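You operate a simulated robot arm through the tools that you are given. There is no shell and no other tool. Be economical: measure what you need, move in short steps, check, and stop when the job is done.

You run a simulated two-armed robot. Do the job below in one go: nothing can be reset, and whatever is moved stays where it is left.

## Task
Clamp the gripped cream board, scrub it clean with soap, and rack it.
Fine: hold the teal clamp paddle down to load and unload the clamp; use the short teal brush and put it back; the board ends on the low steel rack. Set down upright: short teal brush. What is to be rubbed or washed off counts as gone when no trace of it is left.

It is judged by the outcome, as a careful person would: the job done as asked, and still so three seconds after it is handed in. It fails if anything else is knocked over, pushed out of place, dropped, spilled or broken.

## Robot
Two 7-joint arms with two-finger parallel grippers on one trunk, on a base that drives. Base frame: it is fixed to the floor where the robot stands at the start and does not move with it; the origin is under the middle of the robot, x ahead of it, y to its left, z up; the surface under the hand at the start is at about z = 85. Readings come in cm, degrees, newtons and seconds.
The left shoulder is at the start at [6, 14.4, 92.6], the right one opposite. With the tool pointing down near the work surface each hand reaches from about 30 to 72 cm from the robot's upright axis, wherever it stands, measured 20 degrees to its own side. Places, roughly: clamp bed [60, 0, 90]; soap bar [40, 10, 90]; teal clamp paddle [70, 0, 90]; top of the low steel rack [80, 20, 90]. Payload 1.57 kg a hand.
The TCP of each hand is the grasp point between the finger pads, 3 cm short of the fingertips. In the tool frame z runs along the fingers and y along their closing line. The gripper opens to 11 cm. The fingers are 2.4 cm wide and 1.2 cm thick; the gripper's body (4.8 by 11.2 cm) begins 7.8 cm behind the TCP.
Orientation is that of the tool frame in the base frame, as a unit quaternion [x, y, z, w]. With the fingers straight down and closing along the base's y, the tool's x points along the base's -x, its y along +y and its z along -z.

## Interface
- The arms move only by the tool jog_arm. It takes "left_moves", "right_moves" or both (then of equal length, played together; a hand with none holds still); each is a list of rows, each a list of 3 entries, a list of its own where there are three numbers: the turn, a rotation vector about the tool's x, y, z in degrees, then the shift along the tool's x, y, z in cm, then the gripper command, from -1 (shut) to 1 (fully open), values between in proportion. In form: [[[ax, ay, az], [tx, ty, tz], fingers], ...]. A call has 1 to 20 rows; each row shifts and turns the commanded pose from where the row before left it, along the tool's axes as they then stand. Each row takes 0.2 s and may step no farther than 5 cm and 8.6 degrees from the row before; otherwise, or with a gripper value out of range, the whole call is refused. A pose out of reach is approached as far as the arm can. The call stops where the force on the tool passes 40 N (or 10 N more than at its start, if that is more) or the arm is blocked; 0.2 s more then pass. Each finger travels about 4.5 cm/s and halts on what it meets, pressing with about 23 N; the grip force reading is that of the motor and also rises with nothing between the fingers. The clock runs only during rows and for 0.2 s after the last one: add rows that do not move to give the fingers time. It gives the time, the measured TCP pose, the force on the tool (base axes), the opening and the grip force at its end, in the units of the frame above (readings bear some noise), with the torque about the TCP (base axes, N m) and any sound that the robot's microphone picked up.
- Cameras (640 x 400 px; columns grow to the right, rows downward): "scene" is now at [3.44, 3.42, 153.1]; the picture's right is [0.47, -0.88, 0.00], its down [-0.70, -0.38, -0.60] and it looks along [0.53, 0.28, -0.80] (base axes); focal length 261 px, centre (320, 200). "left" rides on the left gripper at [7, -1.6, -14.1] in its tool frame; the picture's right is [0.23, 0.97, 0.00], its down [-0.86, 0.20, -0.48] and it looks along [-0.47, 0.11, 0.88] (tool axes); focal length 222 px, centre (320, 200). "right" rides on the right gripper at [7, 1.6, -14.1] in its tool frame; the picture's right is [-0.23, 0.97, 0.00], its down [-0.86, -0.20, -0.48] and it looks along [-0.47, -0.11, 0.88] (tool axes); focal length 222 px, centre (320, 200). There is no depth. A picture from a camera that has moved, and an enlarged one, comes with that camera's place and axes in the base frame and with its lens.
- camera(camera): a new picture of that camera. The clock stands still meanwhile.
- raise_lower(by): slides the trunk up (or, below 0, down) by that many cm; the arms and the scene camera ride with it, the base frame stays. It gives what a move gives, with no picture.
- steer(legs): drives the robot by 1 to 6 legs, each [ahead, left, turn to the left] in cm, cm and degrees, along the robot's own axes; the way and the turn of a leg run together, so that a leg with both is an arc; at most 150 cm and 180 degrees a leg. The arms and the cameras ride along, it lands a little off, and it stops where it bumps. It gives what a move gives.
- aim_head(pan, tilt): turns the head with the scene camera to pan (to the left, within 86 degrees either way) and tilt (down, from -29 to 69), counted from straight ahead of the robot. It gives what a move gives.
- inspect(camera, box): a new picture of the part [left, top, right, bottom] of that camera's present view, enlarged. The clock stands still meanwhile.
- hand_in(): hands the job in; it is judged then, once.

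Go step by step. Nothing tells you exact positions but the pictures and the camera data: compare them with the known pose of the tool, close in by small moves and look again before you grip or let go. The budget is 120 turns and 100 pictures, counting those below and the enlarged ones. Unless the task says otherwise, let go and move clear before handing in, and close with one line.

The tools are called as a command line: name --argument value ..., lists and objects as JSON in quotes. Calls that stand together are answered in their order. jog_arm: Moves the arms, as the interface text tells. Its arguments: {"type":"object","properties":{"left_moves":{"type":"array","items":{"type":"array"}},"right_moves":{"type":"array","items":{"type":"array"}}},"required":[]} The other tools are called the same way: raise_lower (by) slides the trunk up or down; steer (legs) drives the base; aim_head (pan, tilt) turns the head that bears the scene camera; camera (camera) takes a picture; inspect (camera, box) takes an enlarged picture of a part of a camera's view; hand_in () hands the job in.

At the start:

```text
clock: 0.0
left_eef_pos: [40.22, 32.39, 99.96]
left_ee_rot: [0.0, 1.0, 0.0, 0.0]
left_force: [-0.3, 0.0, 0.7]
left_wrist_torque: [0.0, -0.01, 0.01]
left_width: 11.01
left_gripper_force: 0.0
right_eef_pos: [55.61, -6.15, 100.02]
right_ee_rot: [0.0, 1.0, 0.0, -0.001]
right_force: [-0.9, -0.6, 0.3]
right_wrist_torque: [-0.02, 0.0, 0.01]
right_width: 10.99
right_gripper_force: 0.1
trunk travel left (down, up): [-52.5, 6.5]
robot x, y, heading: [-0.41, 0.02, -0.3]
head pan, tilt: [28.1, 53.0]
```

scene: 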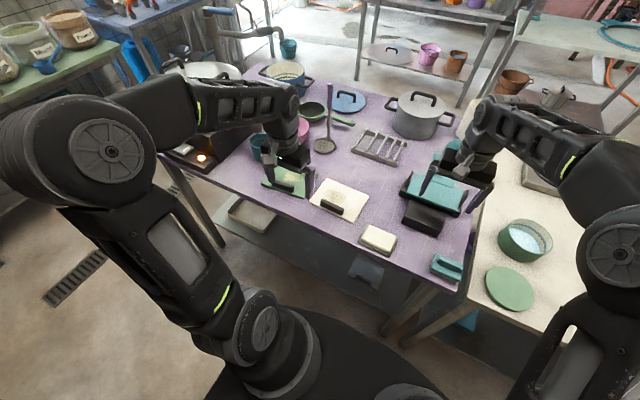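
right: 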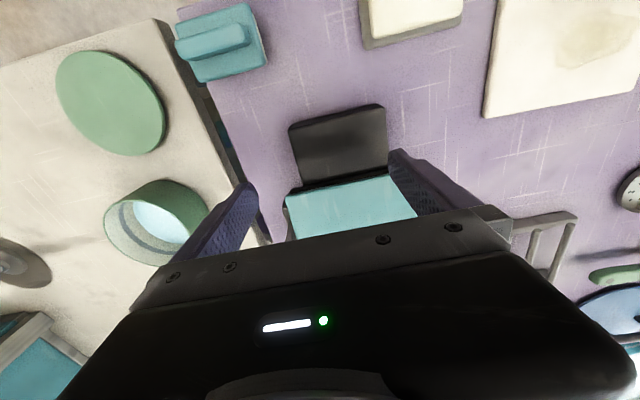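
left: 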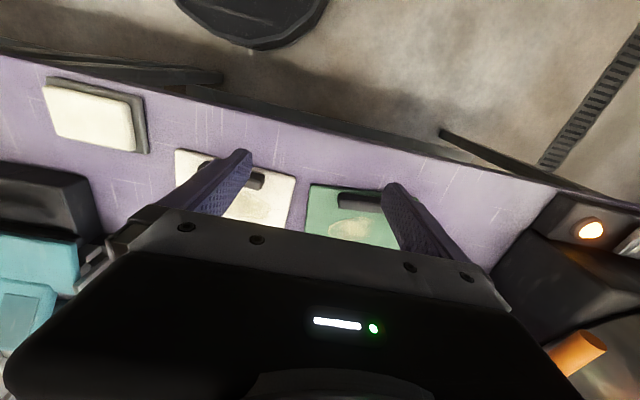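

I see a purple table with two boards (cream and green), a black clamp with a teal part, a soap bar, a teal brush and a steel rack. I'll enlarge the scene to identify each one.

inspect --camera "scene" --box '[240, 60, 500, 222]'

inspect --camera "scene" --box '[290, 150, 550, 312]'

```text
2.46 times, centred on (370, 141) of scene
camera zoom: at [3.44, 3.42, 153.1], right [0.47, -0.88, 0.0], down [-0.7, -0.38, -0.6], along [0.53, 0.28, -0.8], focal length 642 px, centre (197, 345)
```

zoom: 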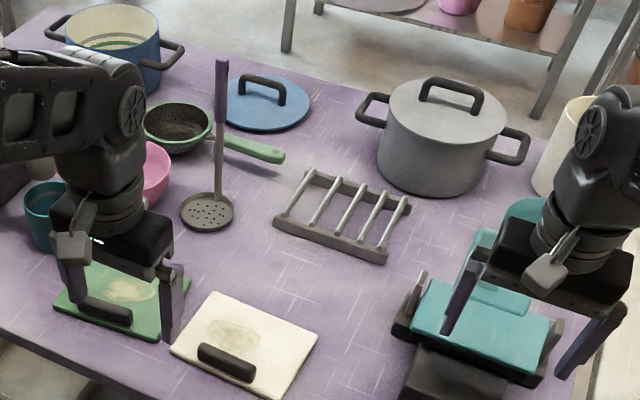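

```text
2.46 times, centred on (420, 231) of scene
camera zoom: at [3.44, 3.42, 153.1], right [0.47, -0.88, 0.0], down [-0.7, -0.38, -0.6], along [0.53, 0.28, -0.8], focal length 642 px, centre (74, 124)
```

zoom: 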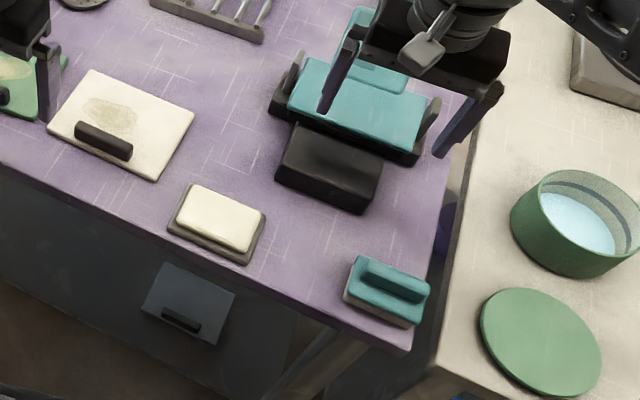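

The right hand hides the clamp, so I'll lift it and move it right, then look again.

jog_arm --right_moves '[[[0, 0, 0], [0, 0, -5], 1], [[0, 0, 0], [0, 0, -5], 1], [[0, 0, 0], [0, -5, -3], 0], [[0, 0, 0], [0, -5, 0], 0], [[0, 0, 0], [0, -5, 0], 0], [[0, 0, 0], [0, -5, 0], 0], [[0, 0, 0], [0, -5, 0], 0]]'

aim_head --pan 0 --tilt 53

camera --camera "scene"

camera --camera "right"

```text
refused: row 3 steps farther than a row can; nothing moved
```

```text
clock: 0.9
left_eef_pos: [40.38, 32.28, 100.01]
left_ee_rot: [0.0, 1.0, 0.0, 0.0]
left_force: [0.8, 0.0, 0.5]
left_wrist_torque: [0.0, 0.03, 0.04]
left_width: 11.02
left_gripper_force: 0.1
right_eef_pos: [55.55, -6.1, 100.0]
right_ee_rot: [0.0, 1.0, 0.0, 0.001]
right_force: [-0.1, -0.4, 0.1]
right_wrist_torque: [-0.01, 0.0, 0.03]
right_width: 11.02
right_gripper_force: 0.0
trunk travel left (down, up): [-52.5, 6.5]
robot x, y, heading: [0.1, -0.08, 0.0]
head pan, tilt: [0.0, 53.0]
```

```text
94 pictures are left
camera scene: at [4.31, -0.06, 153.1], right [0.0, -1.0, 0.0], down [-0.8, 0.0, -0.6], along [0.6, 0.0, -0.8], focal length 261 px, centre (320, 200)
```

scene: 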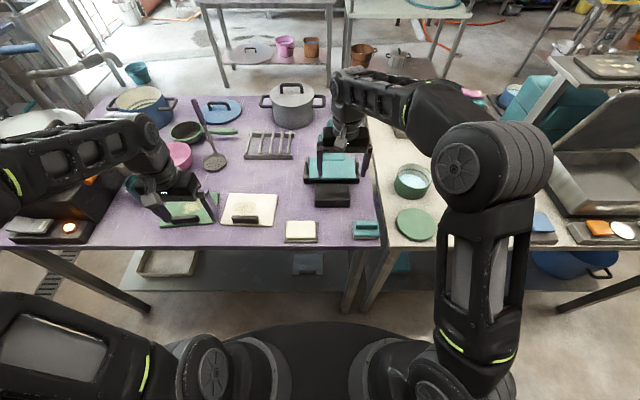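

```text
93 pictures are left
camera right: at [48.54, -4.55, 114.2], right [0.23, 0.97, 0.0], down [0.86, -0.2, 0.48], along [0.47, -0.11, -0.88], focal length 222 px, centre (320, 200)
```

right: 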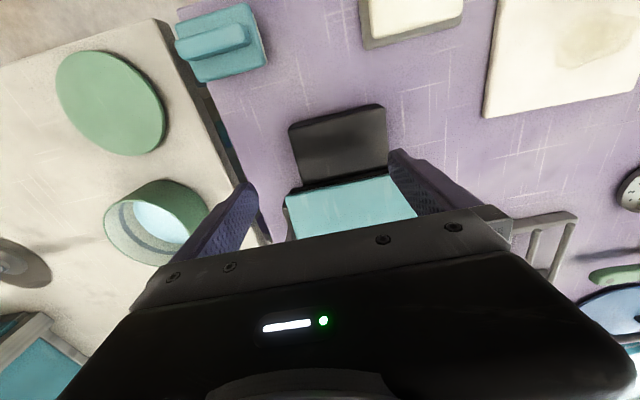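

The move was refused because one row stepped too far. I'll retry with smaller rows.

jog_arm --right_moves '[[[0, 0, 0], [0, 0, -5], 1], [[0, 0, 0], [0, 0, -5], 1], [[0, 0, 0], [0, -5, 0], 0], [[0, 0, 0], [0, -5, 0], 0], [[0, 0, 0], [0, -5, 0], 0], [[0, 0, 0], [0, -5, 0], 0], [[0, 0, 0], [5, 0, 0], 0], [[0, 0, 0], [5, 0, 0], 0]]'

inspect --camera "scene" --box '[160, 90, 448, 270]'

inspect --camera "scene" --box '[272, 140, 400, 220]'

camera --camera "right"

```text
clock: 2.7
left_eef_pos: [40.12, 32.37, 100.0]
left_ee_rot: [0.0, 1.0, 0.0, -0.001]
left_force: [0.2, 0.1, -0.5]
left_wrist_torque: [0.02, -0.02, 0.01]
left_width: 11.0
left_gripper_force: 0.0
right_eef_pos: [45.24, -25.88, 106.55]
right_ee_rot: [-0.001, 1.0, 0.0, 0.0]
right_force: [-0.7, -0.1, -0.1]
right_wrist_torque: [0.0, -0.02, -0.02]
right_width: 5.52
right_gripper_force: 0.1
right hand out of reach, approached as far as the arm can: row 2
trunk travel left (down, up): [-52.5, 6.5]
robot x, y, heading: [-0.29, -0.24, 0.1]
head pan, tilt: [0.0, 53.0]
```

```text
2.22 times, centred on (304, 180) of scene
camera zoom: at [4.21, -0.11, 153.1], right [0.0, -1.0, 0.0], down [-0.8, 0.0, -0.6], along [0.6, 0.0, -0.8], focal length 580 px, centre (356, 244)
```

zoom: 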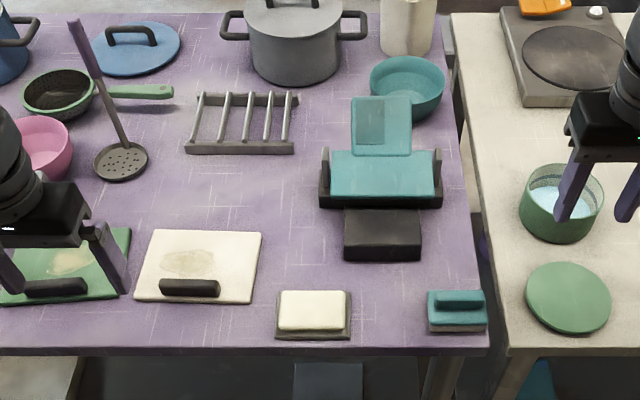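

```text
5.00 times, centred on (336, 180) of scene
camera zoom: at [4.21, -0.11, 153.1], right [0.0, -1.0, 0.0], down [-0.8, 0.0, -0.6], along [0.6, 0.0, -0.8], focal length 1304 px, centre (240, 300)
```

zoom: 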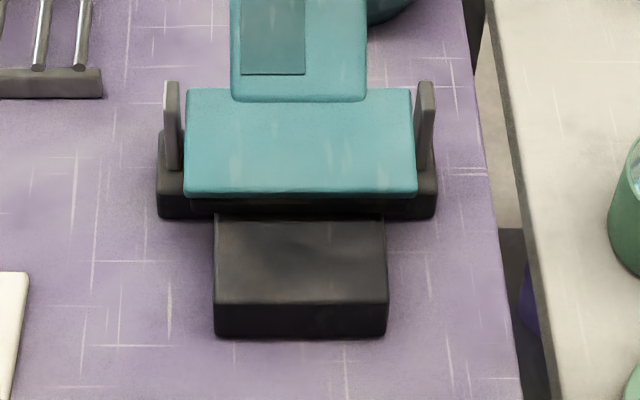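

```text
90 pictures are left
camera right: at [38.35, -24.28, 120.76], right [0.23, 0.97, 0.0], down [0.86, -0.2, 0.48], along [0.47, -0.11, -0.88], focal length 222 px, centre (320, 200)
```

right: 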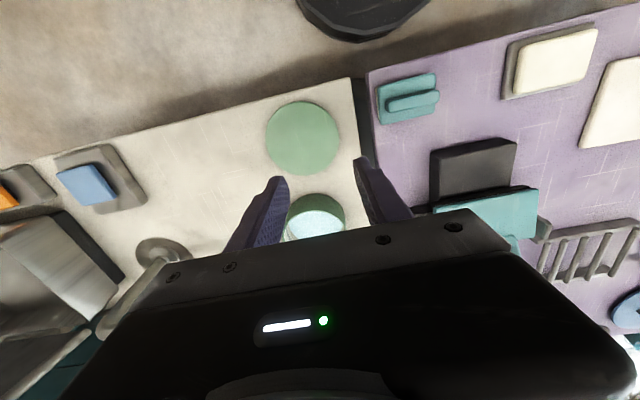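

The clamp is now clear: a black bed at about x 52–60, y -4, a teal jaw at x 60–69, and the paddle behind it. I'll zoom in on the paddle, the rack, and the brush and soap.

inspect --camera "scene" --box '[296, 118, 376, 168]'

inspect --camera "scene" --box '[230, 120, 310, 170]'

inspect --camera "scene" --box '[270, 200, 400, 281]'

inspect --camera "scene" --box '[200, 180, 296, 240]'

```text
8.00 times, centred on (336, 143) of scene
camera zoom: at [4.21, -0.11, 153.1], right [0.0, -1.0, 0.0], down [-0.8, 0.0, -0.6], along [0.6, 0.0, -0.8], focal length 2087 px, centre (192, 656)
```

zoom: 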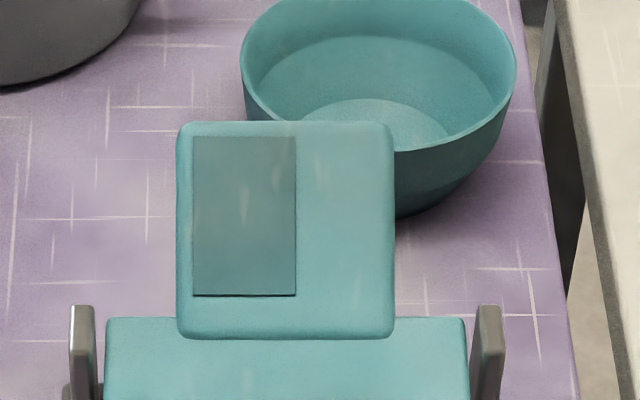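

```text
8.00 times, centred on (270, 145) of scene
camera zoom: at [4.21, -0.11, 153.1], right [0.0, -1.0, 0.0], down [-0.8, 0.0, -0.6], along [0.6, 0.0, -0.8], focal length 2087 px, centre (720, 640)
```

zoom: 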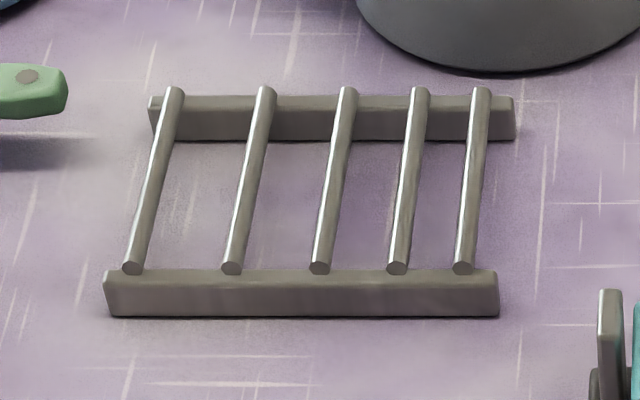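

```text
4.92 times, centred on (335, 240) of scene
camera zoom: at [4.21, -0.11, 153.1], right [0.0, -1.0, 0.0], down [-0.8, 0.0, -0.6], along [0.6, 0.0, -0.8], focal length 1284 px, centre (246, 1)
```

zoom: 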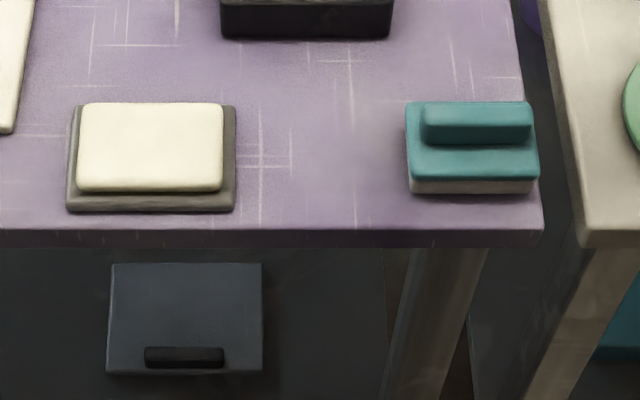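

```text
6.67 times, centred on (248, 210) of scene
camera zoom: at [4.21, -0.11, 153.1], right [0.0, -1.0, 0.0], down [-0.8, 0.0, -0.6], along [0.6, 0.0, -0.8], focal length 1739 px, centre (800, 133)
```

zoom: 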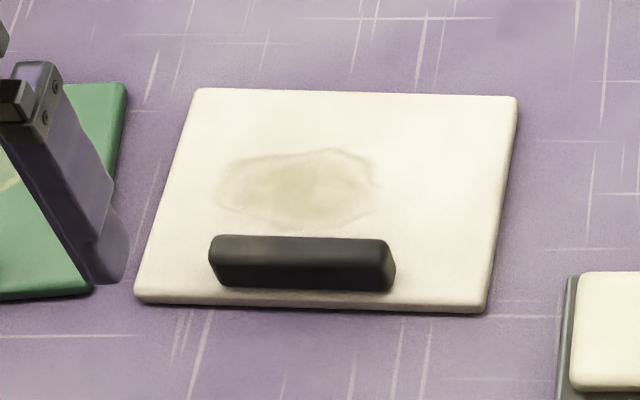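

Now I'll check how much floor clearance the base has in front before driving closer.

aim_head --pan 0 --tilt 69

camera --camera "scene"

```text
clock: 3.5
left_eef_pos: [40.28, 32.36, 100.0]
left_ee_rot: [0.001, 1.0, 0.0, 0.0]
left_force: [-0.2, 0.2, 0.0]
left_wrist_torque: [-0.01, 0.01, 0.04]
left_width: 10.99
left_gripper_force: 0.1
right_eef_pos: [45.56, -25.86, 106.59]
right_ee_rot: [0.0, 1.0, 0.0, 0.0]
right_force: [-0.7, 0.1, -0.6]
right_wrist_torque: [0.0, 0.0, -0.01]
right_width: 5.51
right_gripper_force: 0.0
trunk travel left (down, up): [-52.5, 6.5]
robot x, y, heading: [0.03, -0.34, 0.1]
head pan, tilt: [0.0, 68.8]
```

```text
85 pictures are left
camera scene: at [2.47, -0.08, 151.3], right [0.0, -1.0, 0.0], down [-0.93, 0.0, -0.36], along [0.36, 0.0, -0.93], focal length 261 px, centre (320, 200)
```

scene: 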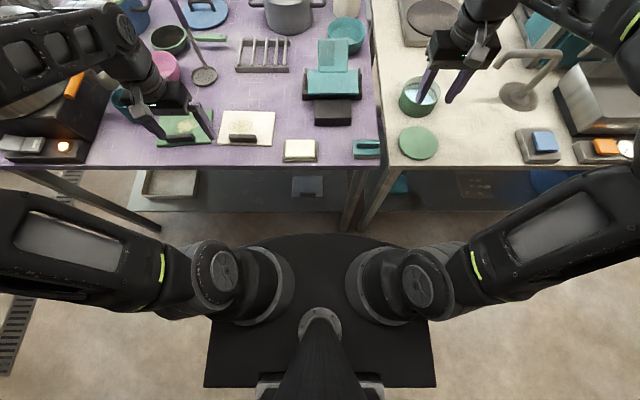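

There's only a few centimetres of clearance to the table leg, so I'll mostly work from here. Next I'll yaw the left hand 90° so it closes along x, and bring it over the cream board's grip at about [46.3, 22.1].

jog_arm --left_moves '[[[0, 0, 8.2], [0, 0, 0], 0.2], [[0, 0, 8.2], [0, 0, 0], 0.2], [[0, 0, 8.2], [0, 0, 0], 0.2], [[0, 0, 8.2], [0, 0, 0], 0.2], [[0, 0, 8.2], [0, 0, 0], 0.2], [[0, 0, 8.2], [0, 0, 0], 0.2], [[0, 0, 8.2], [0, 0, 0], 0.2], [[0, 0, 8.2], [0, 0, 0], 0.2], [[0, 0, 8.2], [0, 0, 0], 0.2], [[0, 0, 8.2], [0, 0, 0], 0.2], [[0, 0, 8], [0, 0, 0], 0.2], [[0, 0, 0], [-4, 2, 0], 0.2], [[0, 0, 0], [-4, 2, 0], 0.2], [[0, 0, 0], [-2.3, 2, 0], 0.2], [[0, 0, 0], [0, 0, 0], 0.2]]'

camera --camera "left"

inspect --camera "scene" --box '[180, 80, 308, 160]'

```text
clock: 6.7
left_eef_pos: [46.2, 22.19, 100.18]
left_ee_rot: [0.707, 0.707, 0.0, -0.001]
left_force: [0.0, -0.1, 0.1]
left_wrist_torque: [-0.02, -0.03, 0.02]
left_width: 6.6
left_gripper_force: 0.1
right_eef_pos: [45.43, -25.73, 106.57]
right_ee_rot: [0.0, 1.0, 0.0, 0.0]
right_force: [0.6, 0.7, -0.4]
right_wrist_torque: [0.01, 0.03, -0.03]
right_width: 5.51
right_gripper_force: 0.0
trunk travel left (down, up): [-52.5, 6.5]
robot x, y, heading: [0.41, -0.16, 0.3]
head pan, tilt: [0.0, 68.8]
```

```text
84 pictures are left
camera left: at [44.61, 29.25, 114.14], right [0.97, 0.23, 0.0], down [0.2, -0.86, 0.48], along [0.11, -0.47, -0.88], focal length 222 px, centre (320, 200)
```

left: 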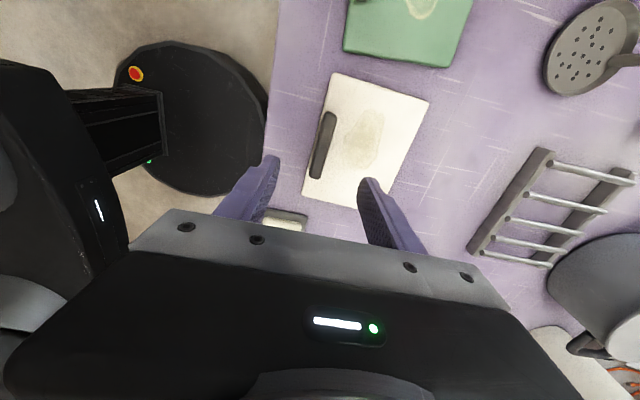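

```text
5.00 times, centred on (244, 120) of scene
camera zoom: at [2.44, -0.05, 151.3], right [0.0, -1.0, 0.0], down [-0.93, 0.0, -0.36], along [0.36, 0.0, -0.93], focal length 1304 px, centre (700, 600)
```

zoom: 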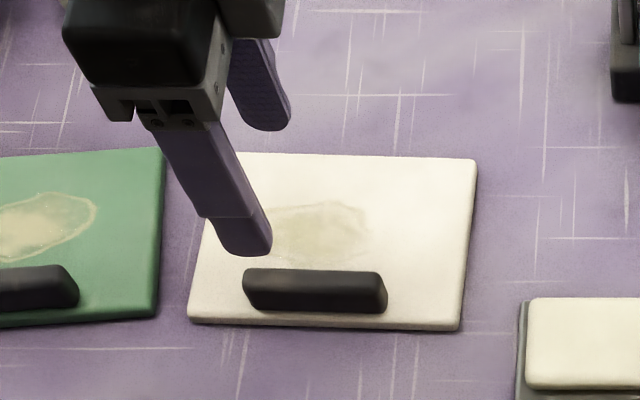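

The grip is right under the left hand. I'll lower until the tips are just above the board face.

jog_arm --left_moves '[[[0, 0, 0], [0, 0, 4], 0.0], [[0, 0, 0], [0, 0, 3], 0.0], [[0, 0, 0], [0, 0, 2], 0.0], [[0, 0, 0], [0, 0, 1], 0.0], [[0, 0, 0], [0, 0, 0], 0.0]]'

inspect --camera "scene" --box '[180, 80, 308, 160]'

camera --camera "left"

```text
clock: 7.9
left_eef_pos: [46.11, 22.1, 90.04]
left_ee_rot: [0.707, 0.707, 0.0, 0.0]
left_force: [0.4, 0.7, -0.3]
left_wrist_torque: [0.01, 0.0, 0.01]
left_width: 5.51
left_gripper_force: 0.1
right_eef_pos: [45.45, -26.0, 106.52]
right_ee_rot: [0.0, 1.0, 0.0, 0.001]
right_force: [-0.4, 0.4, -0.4]
right_wrist_torque: [0.03, -0.01, -0.03]
right_width: 5.47
right_gripper_force: 0.1
trunk travel left (down, up): [-52.5, 6.5]
robot x, y, heading: [0.16, -0.08, -0.0]
head pan, tilt: [0.0, 68.8]
```

```text
5.00 times, centred on (244, 120) of scene
camera zoom: at [2.48, -0.07, 151.3], right [0.0, -1.0, 0.0], down [-0.93, 0.0, -0.36], along [0.36, 0.0, -0.93], focal length 1304 px, centre (700, 600)
```

zoom: 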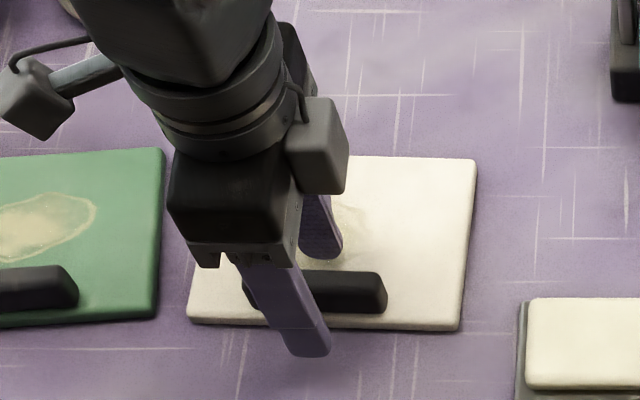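

```text
81 pictures are left
camera left: at [44.54, 29.05, 104.1], right [0.97, 0.23, 0.0], down [0.2, -0.86, 0.48], along [0.11, -0.47, -0.88], focal length 222 px, centre (320, 200)
```

left: 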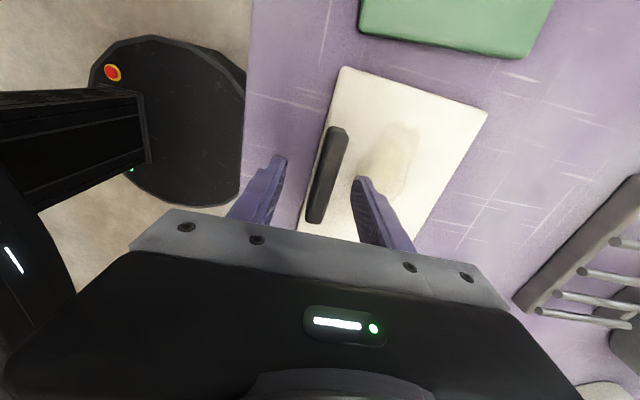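

Placement looks good. I'll go a bit lower and close on the grip.

jog_arm --left_moves '[[[0, 0, 0], [0, 0, 0.4], 0.0], [[0, 0, 0], [0, 0, 0], -0.4], [[0, 0, 0], [0, 0, 0], -0.7], [[0, 0, 0], [0, 0, 0], -1], [[0, 0, 0], [0, 0, 0], -1], [[0, 0, 0], [0, 0, 0], -1], [[0, 0, 0], [0, 0, 0], -1]]'

inspect --camera "scene" --box '[180, 80, 308, 160]'

```text
clock: 9.5
left_eef_pos: [46.09, 21.96, 89.59]
left_ee_rot: [0.707, 0.708, -0.001, 0.0]
left_force: [-1.0, -0.2, 0.4]
left_wrist_torque: [-0.02, 0.0, 0.09]
left_width: 1.56
left_gripper_force: 23.0
right_eef_pos: [45.44, -25.88, 106.45]
right_ee_rot: [0.0, 1.0, 0.0, 0.0]
right_force: [-0.3, 0.7, -1.0]
right_wrist_torque: [-0.01, 0.02, 0.01]
right_width: 5.5
right_gripper_force: 0.1
trunk travel left (down, up): [-52.5, 6.5]
robot x, y, heading: [0.25, -0.09, -0.2]
head pan, tilt: [0.0, 68.8]
```

```text
5.00 times, centred on (244, 120) of scene
camera zoom: at [2.49, -0.07, 151.3], right [0.0, -1.0, 0.0], down [-0.93, 0.0, -0.36], along [0.36, 0.0, -0.93], focal length 1304 px, centre (700, 600)
```

zoom: 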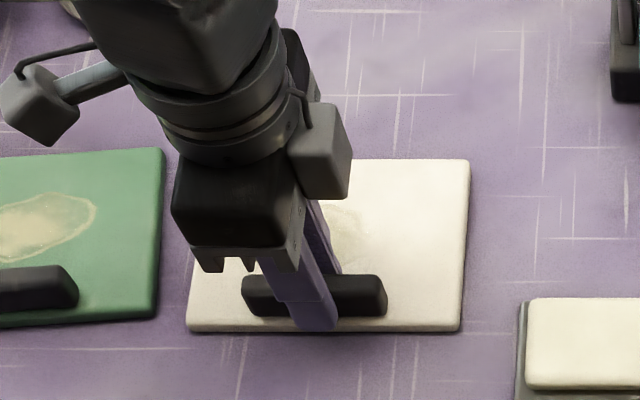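

The grip is held. I'll lift and check that the board comes up level.

jog_arm --left_moves '[[[0, 0, 0], [0, 0, -1], -1], [[0, 0, 0], [0, 0, -2], -1], [[0, 0, 0], [0, 0, -3], -1], [[0, 0, 0], [0, 0, -2.5], -1], [[0, 0, 0], [0, 0, 0], -1]]'

camera --camera "scene"

```text
clock: 10.7
left_eef_pos: [46.26, 22.05, 98.08]
left_ee_rot: [0.707, 0.707, 0.0, 0.0]
left_force: [-0.5, -0.1, 0.4]
left_wrist_torque: [0.01, -0.01, -0.02]
left_width: 0.0
left_gripper_force: 20.9
right_eef_pos: [45.42, -25.9, 106.49]
right_ee_rot: [0.0, 1.0, 0.0, 0.0]
right_force: [-1.1, -0.1, -0.6]
right_wrist_torque: [-0.02, 0.05, -0.04]
right_width: 5.53
right_gripper_force: 0.0
trunk travel left (down, up): [-52.5, 6.5]
robot x, y, heading: [-0.02, -0.07, 0.0]
head pan, tilt: [0.0, 68.8]
```

```text
79 pictures are left
camera scene: at [2.5, -0.07, 151.3], right [0.0, -1.0, 0.0], down [-0.93, 0.0, -0.36], along [0.36, 0.0, -0.93], focal length 261 px, centre (320, 200)
```

scene: 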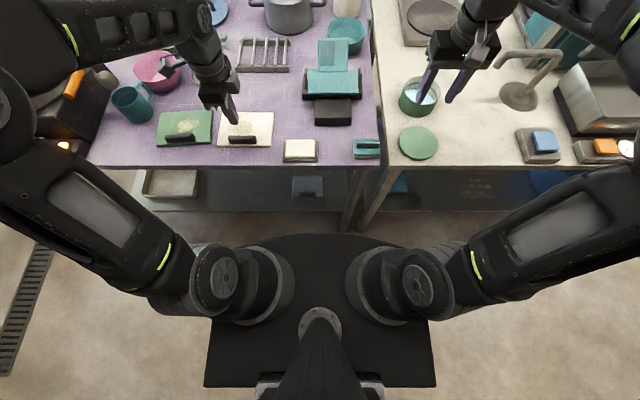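

The fingers slipped off because the bite was too shallow. I'll reopen, go lower until I touch the board face, and grip again.

jog_arm --left_moves '[[[0, 0, 0], [0, 0, 0], -0.3], [[0, 0, 0], [0, 0, 0], -0.1], [[0, 0, 0], [0, 0, 0], -0.1], [[0, 0, 0], [0, 0, 4], -0.1], [[0, 0, 0], [0, 0, 4], -0.1], [[0, 0, 0], [0, 0, 0.6], -0.1], [[0, 0, 0], [0, 0, 0.2], -0.1], [[0, 0, 0], [0, 0, 0.2], -0.1]]'

inspect --camera "scene" --box '[200, 100, 296, 160]'

```text
clock: 12.5
left_eef_pos: [46.26, 21.95, 89.16]
left_ee_rot: [0.707, 0.707, 0.0, 0.001]
left_force: [-1.3, 0.1, 9.8]
left_wrist_torque: [0.01, -0.23, 0.04]
left_width: 4.89
left_gripper_force: 0.1
right_eef_pos: [45.42, -25.87, 106.63]
right_ee_rot: [0.0, 1.0, 0.0, 0.0]
right_force: [0.2, 0.6, -0.4]
right_wrist_torque: [-0.01, 0.01, 0.01]
right_width: 5.5
right_gripper_force: 0.1
trunk travel left (down, up): [-52.5, 6.5]
robot x, y, heading: [0.24, 0.06, -0.1]
head pan, tilt: [0.0, 68.8]
```

```text
6.67 times, centred on (248, 130) of scene
camera zoom: at [2.41, -0.1, 151.32], right [0.0, -1.0, 0.0], down [-0.93, 0.0, -0.36], along [0.36, 0.0, -0.93], focal length 1739 px, centre (800, 667)
```

zoom: 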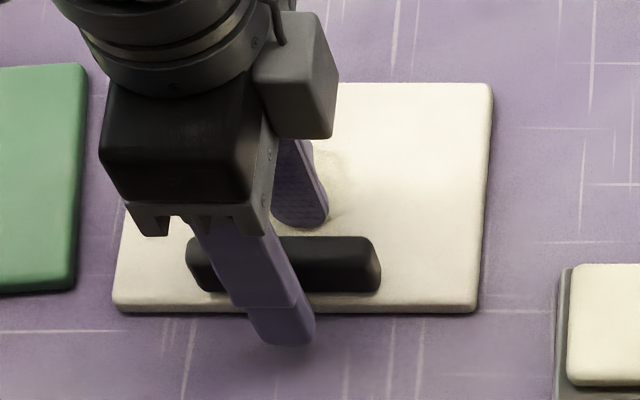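

The tips now touch the board face. I'll grip here and lift slowly.

jog_arm --left_moves '[[[0, 0, 0], [0, 0, 0], -0.5], [[0, 0, 0], [0, 0, 0], -1], [[0, 0, 0], [0, 0, 0], -1], [[0, 0, 0], [0, 0, 0], -1], [[0, 0, 0], [0, 0, 0], -1], [[0, 0, 0], [0, 0, -0.3], -1], [[0, 0, 0], [0, 0, -0.3], -1], [[0, 0, 0], [0, 0, -0.4], -1], [[0, 0, 0], [0, 0, -0.5], -1], [[0, 0, 0], [0, 0, 0], -1]]'

inspect --camera "scene" --box '[200, 100, 296, 160]'

```text
clock: 14.7
left_eef_pos: [46.3, 21.98, 90.66]
left_ee_rot: [0.707, 0.708, 0.001, 0.0]
left_force: [0.7, 0.3, -2.1]
left_wrist_torque: [-0.03, 0.11, 0.01]
left_width: 1.57
left_gripper_force: 22.9
right_eef_pos: [45.52, -25.87, 106.6]
right_ee_rot: [0.0, 1.0, 0.0, 0.0]
right_force: [-0.2, 0.3, 0.3]
right_wrist_torque: [0.02, 0.01, -0.03]
right_width: 5.49
right_gripper_force: 0.1
trunk travel left (down, up): [-52.5, 6.5]
robot x, y, heading: [-0.1, 0.01, -0.1]
head pan, tilt: [0.0, 68.8]
```

```text
6.67 times, centred on (248, 130) of scene
camera zoom: at [2.51, -0.06, 151.3], right [0.0, -1.0, 0.0], down [-0.93, 0.0, -0.36], along [0.36, 0.0, -0.93], focal length 1739 px, centre (800, 667)
```

zoom: 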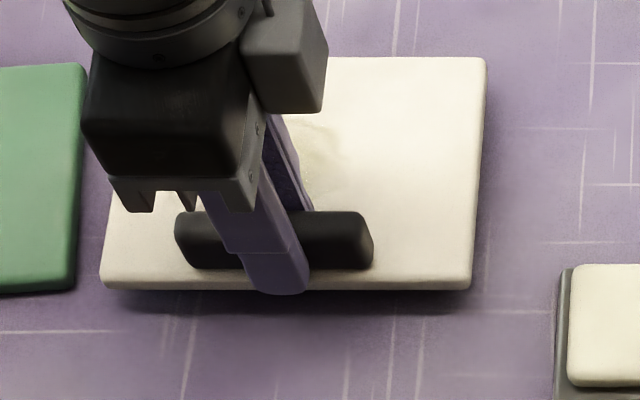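

The board is up and level, with about 2 N of load. I'll raise it gently and carry it over in front of the clamp.

jog_arm --left_moves '[[[0, 0, 0], [0, 0, -0.6], -1], [[0, 0, 0], [0, 0, -0.9], -1], [[0, 0, 0], [0, 0, -1], -1], [[0, 0, 0], [0, 0, -1], -1], [[0, 0, 0], [0, 0, -1], -1], [[0, 0, 0], [0, 0, -1], -1], [[0, 0, 0], [0, 0, -0.6], -1], [[0, 0, 0], [-0.8, 0, 0], -1], [[0, 0, 0], [-1.5, 0, 0], -1], [[0, 0, 0], [-2, 0, 0], -1], [[0, 0, 0], [-2, 0, 0], -1], [[0, 0, 0], [-2, 0, 0], -1], [[0, 0, 0], [-2, 0, 0], -1], [[0, 0, 0], [-2, 0, 0], -1], [[0, 0, 0], [-1.5, 0, 0], -1], [[0, 0, 0], [-0.8, 0, 0], -1], [[0, 0, 0], [0, 0, 0], -1]]'

camera --camera "scene"

```text
clock: 18.3
left_eef_pos: [46.24, 7.4, 96.62]
left_ee_rot: [0.707, 0.707, -0.001, 0.0]
left_force: [-0.7, 0.1, -1.4]
left_wrist_torque: [0.0, 0.09, 0.01]
left_width: 1.55
left_gripper_force: 22.4
right_eef_pos: [45.55, -25.82, 106.45]
right_ee_rot: [0.001, 1.0, 0.0, 0.0]
right_force: [-0.3, -0.8, -0.4]
right_wrist_torque: [-0.01, 0.01, -0.01]
right_width: 5.51
right_gripper_force: 0.0
trunk travel left (down, up): [-52.5, 6.5]
robot x, y, heading: [0.09, -0.04, 0.2]
head pan, tilt: [0.0, 68.8]
```

```text
76 pictures are left
camera scene: at [2.5, -0.07, 151.3], right [0.0, -1.0, 0.0], down [-0.93, 0.0, -0.36], along [0.36, 0.0, -0.93], focal length 261 px, centre (320, 200)
```

scene: 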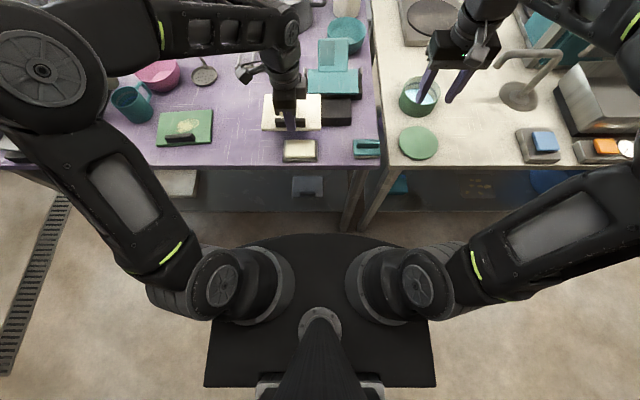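

The board is held well. Now the right hand goes, fingers shut and leaning in from the right, to a point above the teal paddle.

jog_arm --right_moves '[[[-6.55, -5.27, 0], [0, 0, 0], -1], [[-6.55, -5.27, 0], [0, 0, 0], -1], [[-6.55, -5.27, 0], [0, 0, 0], -1], [[-6.55, -5.27, 0], [0, 0, 0], -1], [[-6.55, -5.27, 0], [0, 0, 0], -1], [[0, 0, 0], [-2.69, 0.97, 2.87], -1], [[0, 0, 0], [-2.69, 0.97, 2.87], -1], [[0, 0, 0], [-2.69, 0.97, 2.87], -1], [[0, 0, 0], [-2.69, 0.97, 2.87], -1], [[0, 0, 0], [-2.69, 0.97, 2.87], -1], [[0, 0, 0], [-2.69, 0.97, 2.87], -1], [[0, 0, 0], [-2.69, 0.97, 2.87], -1], [[0, 0, 0], [0, 0, 0], -1]]'

aim_head --pan 0 --tilt 50

camera --camera "scene"

camera --camera "right"

```text
clock: 21.1
left_eef_pos: [46.2, 7.51, 96.65]
left_ee_rot: [0.707, 0.707, 0.0, 0.001]
left_force: [0.1, 0.0, -3.0]
left_wrist_torque: [-0.01, 0.15, -0.02]
left_width: 1.57
left_gripper_force: 23.3
right_eef_pos: [70.06, -11.91, 102.61]
right_ee_rot: [0.0, 0.933, 0.28, 0.224]
right_force: [-0.3, 0.7, 0.5]
right_wrist_torque: [-0.03, -0.01, 0.01]
right_width: 0.01
right_gripper_force: 21.6
trunk travel left (down, up): [-52.5, 6.5]
robot x, y, heading: [-0.06, 0.02, 0.1]
head pan, tilt: [0.0, 68.8]
```

```text
clock: 21.9
left_eef_pos: [46.18, 7.5, 96.59]
left_ee_rot: [0.707, 0.707, 0.0, 0.0]
left_force: [0.1, 1.2, -1.2]
left_wrist_torque: [0.01, 0.11, 0.02]
left_width: 1.57
left_gripper_force: 23.0
right_eef_pos: [70.04, -11.85, 102.5]
right_ee_rot: [0.0, 0.933, 0.279, 0.225]
right_force: [-0.1, -0.8, 0.0]
right_wrist_torque: [-0.02, -0.01, 0.01]
right_width: 0.0
right_gripper_force: 21.4
trunk travel left (down, up): [-52.5, 6.5]
robot x, y, heading: [0.25, 0.11, 0.2]
head pan, tilt: [0.0, 50.0]
```

```text
75 pictures are left
camera scene: at [4.61, -0.07, 153.49], right [0.0, -1.0, 0.0], down [-0.77, 0.0, -0.64], along [0.64, 0.0, -0.77], focal length 261 px, centre (320, 200)
```

scene: 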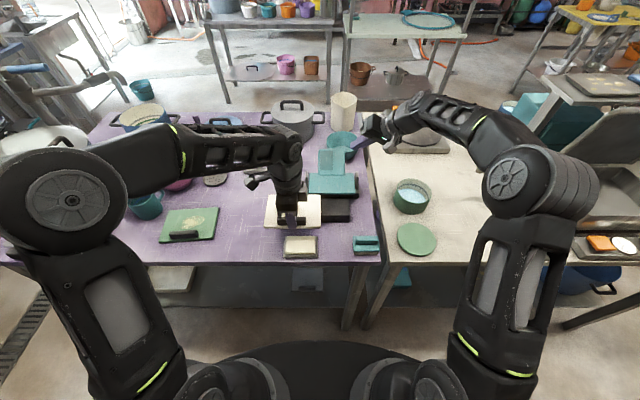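

```text
74 pictures are left
camera right: at [57.61, -17.06, 111.07], right [0.08, 0.79, 0.6], down [0.59, -0.53, 0.61], along [0.8, 0.31, -0.51], focal length 222 px, centre (320, 200)
```

right: 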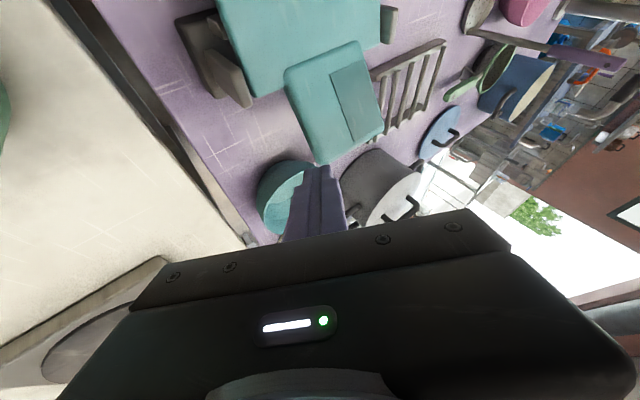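

By triangulation, the paddle slopes up from about x 66, z 93 to x 73, z 97.5. I'll bring the right fingertip just above its outer end and move the board to y ≈ -4 in front of the jaw.

jog_arm --left_moves '[[[0, 0, 0], [-0.8, 0, 0], -1], [[0, 0, 0], [-1.5, 0, 0], -1], [[0, 0, 0], [-2, 0, 0], -1], [[0, 0, 0], [-2, 0, 0], -1], [[0, 0, 0], [-2, 0, 0], -1], [[0, 0, 0], [-1.7, 0, 0], -1], [[0, 0, 0], [-1, 0, 0], -1], [[0, 0, 0], [-0.5, 0, 0], -1], [[0, 0, 0], [0, 0, 0], -1]]' --right_moves '[[[0, 0, 0], [0.73, 1.14, 1.68], -1], [[0, 0, 0], [0.73, 1.14, 1.68], -1], [[0, 0, 0], [0.73, 1.14, 1.68], -1], [[0, 0, 0], [0, 0, 0], -1], [[0, 0, 0], [0, 0, 0], -1], [[0, 0, 0], [0, 0, 0], -1], [[0, 0, 0], [0, 0, 0], -1], [[0, 0, 0], [0, 0, 0], -1], [[0, 0, 0], [0, 0, 0], -1]]'

inspect --camera "scene" --box '[248, 110, 408, 210]'

camera --camera "right"

camera --camera "left"

```text
clock: 23.9
left_eef_pos: [46.33, -4.16, 96.55]
left_ee_rot: [0.708, 0.707, 0.001, 0.001]
left_force: [-0.4, 0.4, -2.8]
left_wrist_torque: [-0.03, 0.1, 0.02]
left_width: 1.55
left_gripper_force: 23.2
right_eef_pos: [69.78, -6.2, 99.91]
right_ee_rot: [0.0, 0.933, 0.28, 0.226]
right_force: [-0.2, 0.7, -1.1]
right_wrist_torque: [-0.01, -0.06, 0.01]
right_width: 0.0
right_gripper_force: 21.4
trunk travel left (down, up): [-52.5, 6.5]
robot x, y, heading: [-0.02, -0.03, 0.0]
head pan, tilt: [0.0, 50.0]
```

```text
4.00 times, centred on (328, 160) of scene
camera zoom: at [4.62, -0.07, 153.49], right [0.0, -1.0, 0.0], down [-0.77, 0.0, -0.64], along [0.64, 0.0, -0.77], focal length 1044 px, centre (288, 360)
```

zoom: 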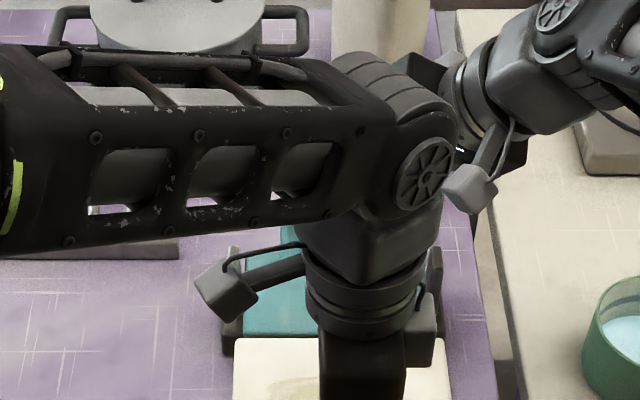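

```text
72 pictures are left
camera right: at [57.38, -11.35, 108.41], right [0.08, 0.79, 0.6], down [0.59, -0.53, 0.61], along [0.8, 0.31, -0.51], focal length 222 px, centre (320, 200)
```

right: 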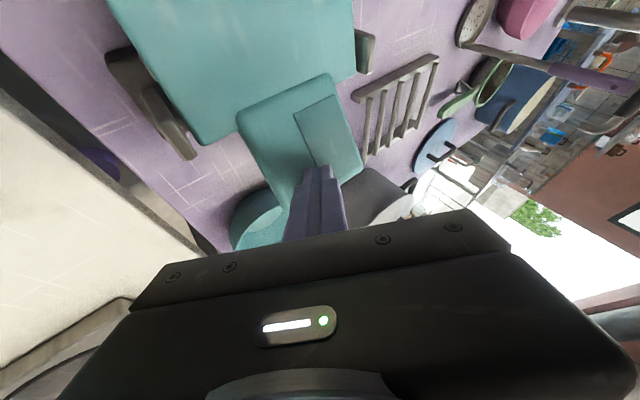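

```text
71 pictures are left
camera left: at [44.69, 2.84, 110.68], right [0.97, 0.23, 0.0], down [0.2, -0.86, 0.48], along [0.11, -0.47, -0.88], focal length 222 px, centre (320, 200)
```

left: 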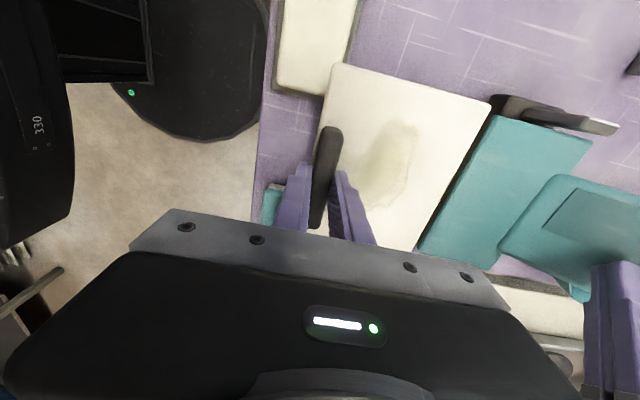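

The left camera shows the board, jaw and right fingertip together. Now I'll press the paddle down in small steps.

jog_arm --right_moves '[[[0, 0, 0], [0.21, -0.26, 0.37], -1], [[0, 0, 0], [0.21, -0.26, 0.37], -1], [[0, 0, 0], [0.21, -0.26, 0.37], -1], [[0, 0, 0], [0.21, -0.26, 0.37], -1], [[0, 0, 0], [0.21, -0.26, 0.37], -1], [[0, 0, 0], [0.21, -0.26, 0.37], -1]]'

camera --camera "left"

```text
clock: 25.3
left_eef_pos: [46.39, -4.16, 96.61]
left_ee_rot: [0.707, 0.707, 0.0, 0.0]
left_force: [-0.1, -1.1, -2.7]
left_wrist_torque: [0.01, 0.13, -0.01]
left_width: 1.58
left_gripper_force: 23.0
right_eef_pos: [69.91, -6.16, 97.04]
right_ee_rot: [0.0, 0.933, 0.28, 0.228]
right_force: [12.1, -0.4, 16.6]
right_wrist_torque: [0.12, -0.48, -0.12]
right_width: 0.01
right_gripper_force: 20.6
trunk travel left (down, up): [-52.5, 6.5]
robot x, y, heading: [0.17, 0.2, 0.2]
head pan, tilt: [0.0, 50.0]
```

```text
70 pictures are left
camera left: at [44.7, 2.86, 110.7], right [0.97, 0.23, 0.0], down [0.2, -0.86, 0.48], along [0.11, -0.47, -0.88], focal length 222 px, centre (320, 200)
```

left: 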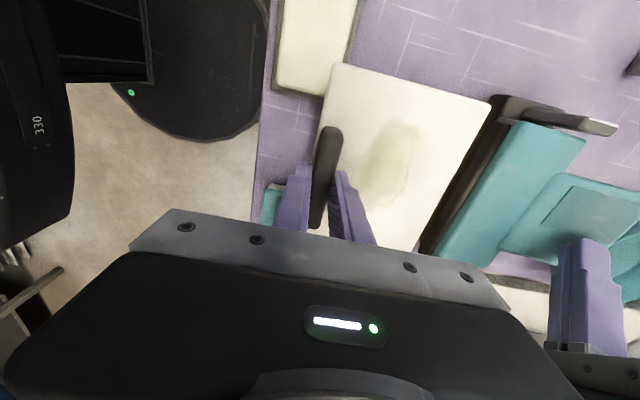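

The jaw is lifting at about 17 N. I'll keep pressing until it stops.

jog_arm --right_moves '[[[0, 0, 0], [0.21, -0.26, 0.37], -1], [[0, 0, 0], [0.21, -0.26, 0.37], -1], [[0, 0, 0], [0.21, -0.26, 0.37], -1], [[0, 0, 0], [0, 0, 0], -1]]'

camera --camera "left"

camera --camera "right"

```text
clock: 26.3
left_eef_pos: [46.08, -4.16, 96.56]
left_ee_rot: [0.708, 0.707, 0.0, 0.0]
left_force: [0.1, -0.4, -1.9]
left_wrist_torque: [0.01, 0.11, 0.0]
left_width: 1.54
left_gripper_force: 22.5
right_eef_pos: [69.87, -6.3, 96.45]
right_ee_rot: [0.0, 0.931, 0.282, 0.233]
right_force: [-9.8, -2.0, 13.5]
right_wrist_torque: [0.1, 0.27, 0.03]
right_width: 0.03
right_gripper_force: 21.5
trunk travel left (down, up): [-52.5, 6.5]
robot x, y, heading: [0.19, -0.25, 0.0]
head pan, tilt: [0.0, 50.0]
stopped in row 4 (right hand): the force on the tool passed its limit at 41 N (the readings are from after the stop); the commanded pose is now the measured one
```

```text
69 pictures are left
camera left: at [44.48, 2.8, 110.69], right [0.97, 0.23, 0.0], down [0.2, -0.86, 0.48], along [0.11, -0.47, -0.88], focal length 222 px, centre (320, 200)
```

left: 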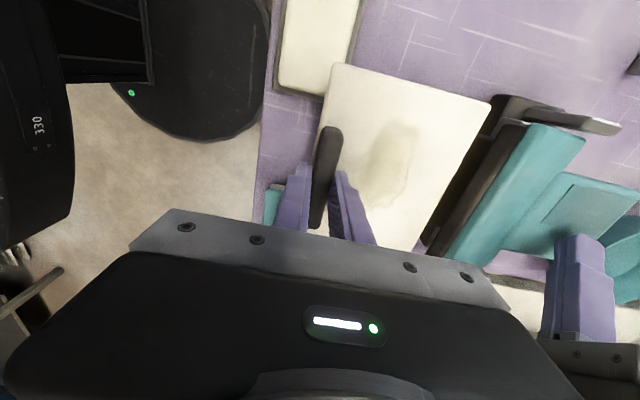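

```text
68 pictures are left
camera right: at [57.37, -11.44, 104.68], right [0.07, 0.79, 0.61], down [0.58, -0.53, 0.62], along [0.81, 0.31, -0.5], focal length 222 px, centre (320, 200)
```

right: 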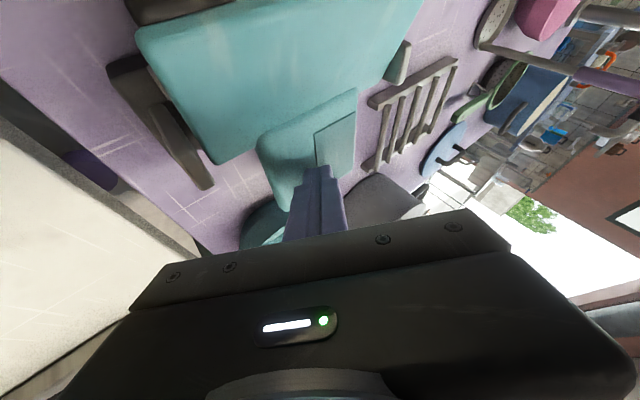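

The jaw is well open at the end stop. I'll lower the board to just above the bed, still in front of the jaw.

jog_arm --left_moves '[[[0, 0, 0], [0, 0, 0.6], -1], [[0, 0, 0], [0, 0, 0.8], -1], [[0, 0, 0], [0, 0, 0.8], -1], [[0, 0, 0], [0, 0, 0.6], -1], [[0, 0, 0], [0, 0, 0.4], -1], [[0, 0, 0], [0, 0, 0], -1]]'

camera --camera "left"

inspect --camera "right" --box '[80, 0, 440, 225]'

```text
clock: 27.7
left_eef_pos: [46.04, -4.18, 93.52]
left_ee_rot: [0.707, 0.707, 0.001, 0.001]
left_force: [-0.1, -0.4, -1.1]
left_wrist_torque: [-0.01, 0.08, -0.02]
left_width: 1.55
left_gripper_force: 22.8
right_eef_pos: [69.95, -6.29, 96.41]
right_ee_rot: [0.0, 0.931, 0.281, 0.233]
right_force: [-3.9, 0.8, 19.4]
right_wrist_torque: [0.18, 0.06, 0.0]
right_width: 0.01
right_gripper_force: 21.1
trunk travel left (down, up): [-52.5, 6.5]
robot x, y, heading: [-0.26, -0.03, 0.1]
head pan, tilt: [0.0, 50.0]
```

```text
67 pictures are left
camera left: at [44.46, 2.87, 107.54], right [0.97, 0.23, 0.0], down [0.2, -0.86, 0.48], along [0.11, -0.47, -0.88], focal length 222 px, centre (320, 200)
```

left: 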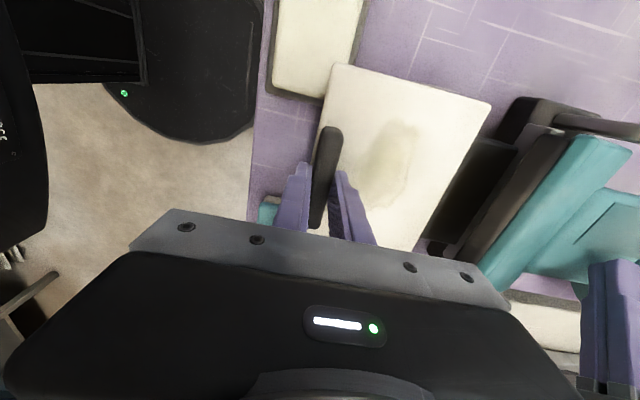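

```text
1.78 times, centred on (260, 112) of right
camera zoom: at [57.41, -11.4, 104.65], right [0.07, 0.79, 0.61], down [0.58, -0.53, 0.62], along [0.81, 0.31, -0.5], focal length 395 px, centre (427, 356)
```

zoom: 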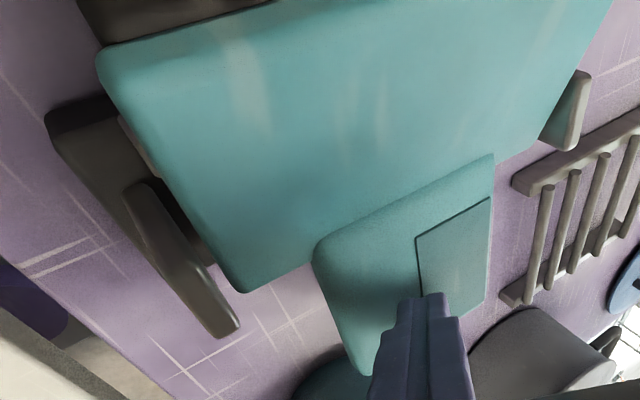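

The gap looks like roughly 2.6 cm against a board about 1.2 cm thick. I'll go down slightly and slide the board in.

jog_arm --left_moves '[[[0, 0, 0], [0, 0, 0.3], -1], [[0, 0, 0], [0, 0.6, 0], -1], [[0, 0, 0], [0, 0.8, 0], -1], [[0, 0, 0], [0, 0.8, 0], -1], [[0, 0, 0], [0, 0.8, 0], -1], [[0, 0, 0], [0, 0.6, 0], -1], [[0, 0, 0], [0, 0.4, 0], -1], [[0, 0, 0], [0, 0, 0], -1]]'

camera --camera "left"

```text
clock: 29.5
left_eef_pos: [50.14, -4.17, 93.31]
left_ee_rot: [0.707, 0.707, 0.001, 0.001]
left_force: [-1.1, -0.6, 1.1]
left_wrist_torque: [0.23, 0.07, 0.1]
left_width: 1.55
left_gripper_force: 22.8
right_eef_pos: [69.93, -6.25, 96.39]
right_ee_rot: [0.0, 0.931, 0.281, 0.233]
right_force: [3.5, 2.8, 23.0]
right_wrist_torque: [0.24, -0.17, -0.01]
right_width: 0.01
right_gripper_force: 21.0
trunk travel left (down, up): [-52.5, 6.5]
robot x, y, heading: [-0.01, 0.25, -0.1]
head pan, tilt: [0.0, 50.0]
```

```text
65 pictures are left
camera left: at [48.49, 2.85, 107.24], right [0.97, 0.23, 0.0], down [0.2, -0.85, 0.48], along [0.11, -0.47, -0.88], focal length 222 px, centre (320, 200)
```

left: 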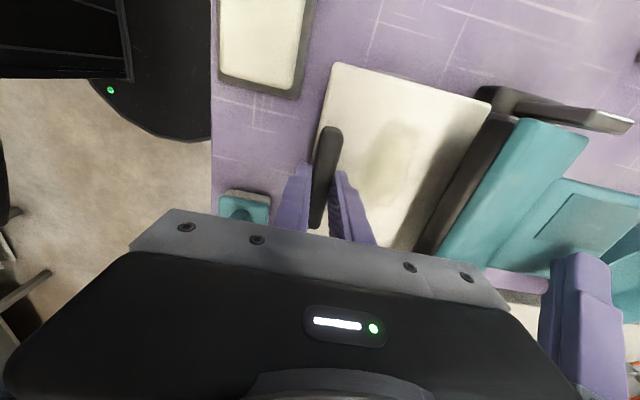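

inspect --camera "left" --box '[380, 60, 636, 220]'

inspect --camera "scene" --box '[260, 150, 388, 230]'

```text
2.50 times, centred on (508, 140) of left
camera zoom: at [48.49, 2.85, 107.24], right [0.97, 0.23, 0.0], down [0.2, -0.85, 0.48], along [0.11, -0.47, -0.88], focal length 555 px, centre (-150, 350)
```

zoom: 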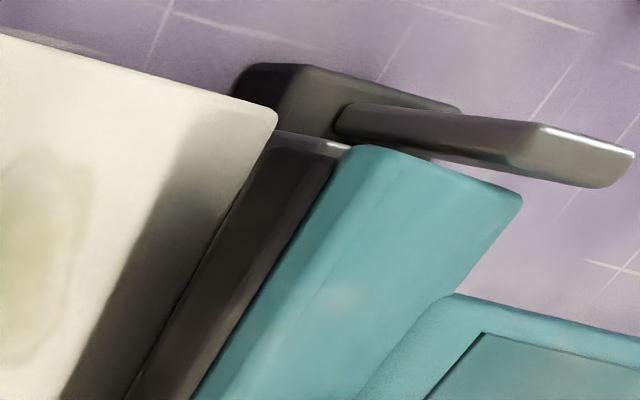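

```text
5.00 times, centred on (324, 190) of scene
camera zoom: at [4.33, -0.03, 153.51], right [0.0, -1.0, 0.0], down [-0.76, 0.0, -0.64], along [0.64, 0.0, -0.76], focal length 1304 px, centre (300, 250)
```

zoom: 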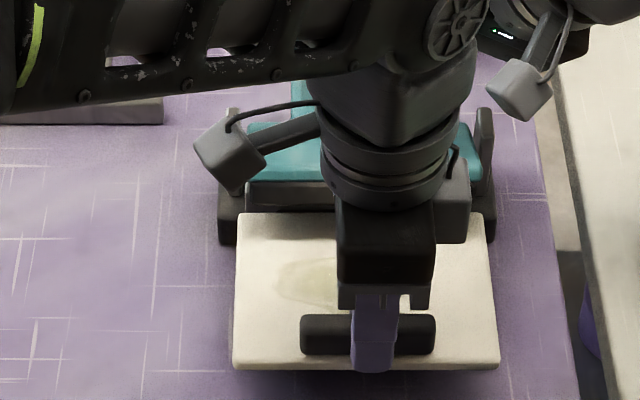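

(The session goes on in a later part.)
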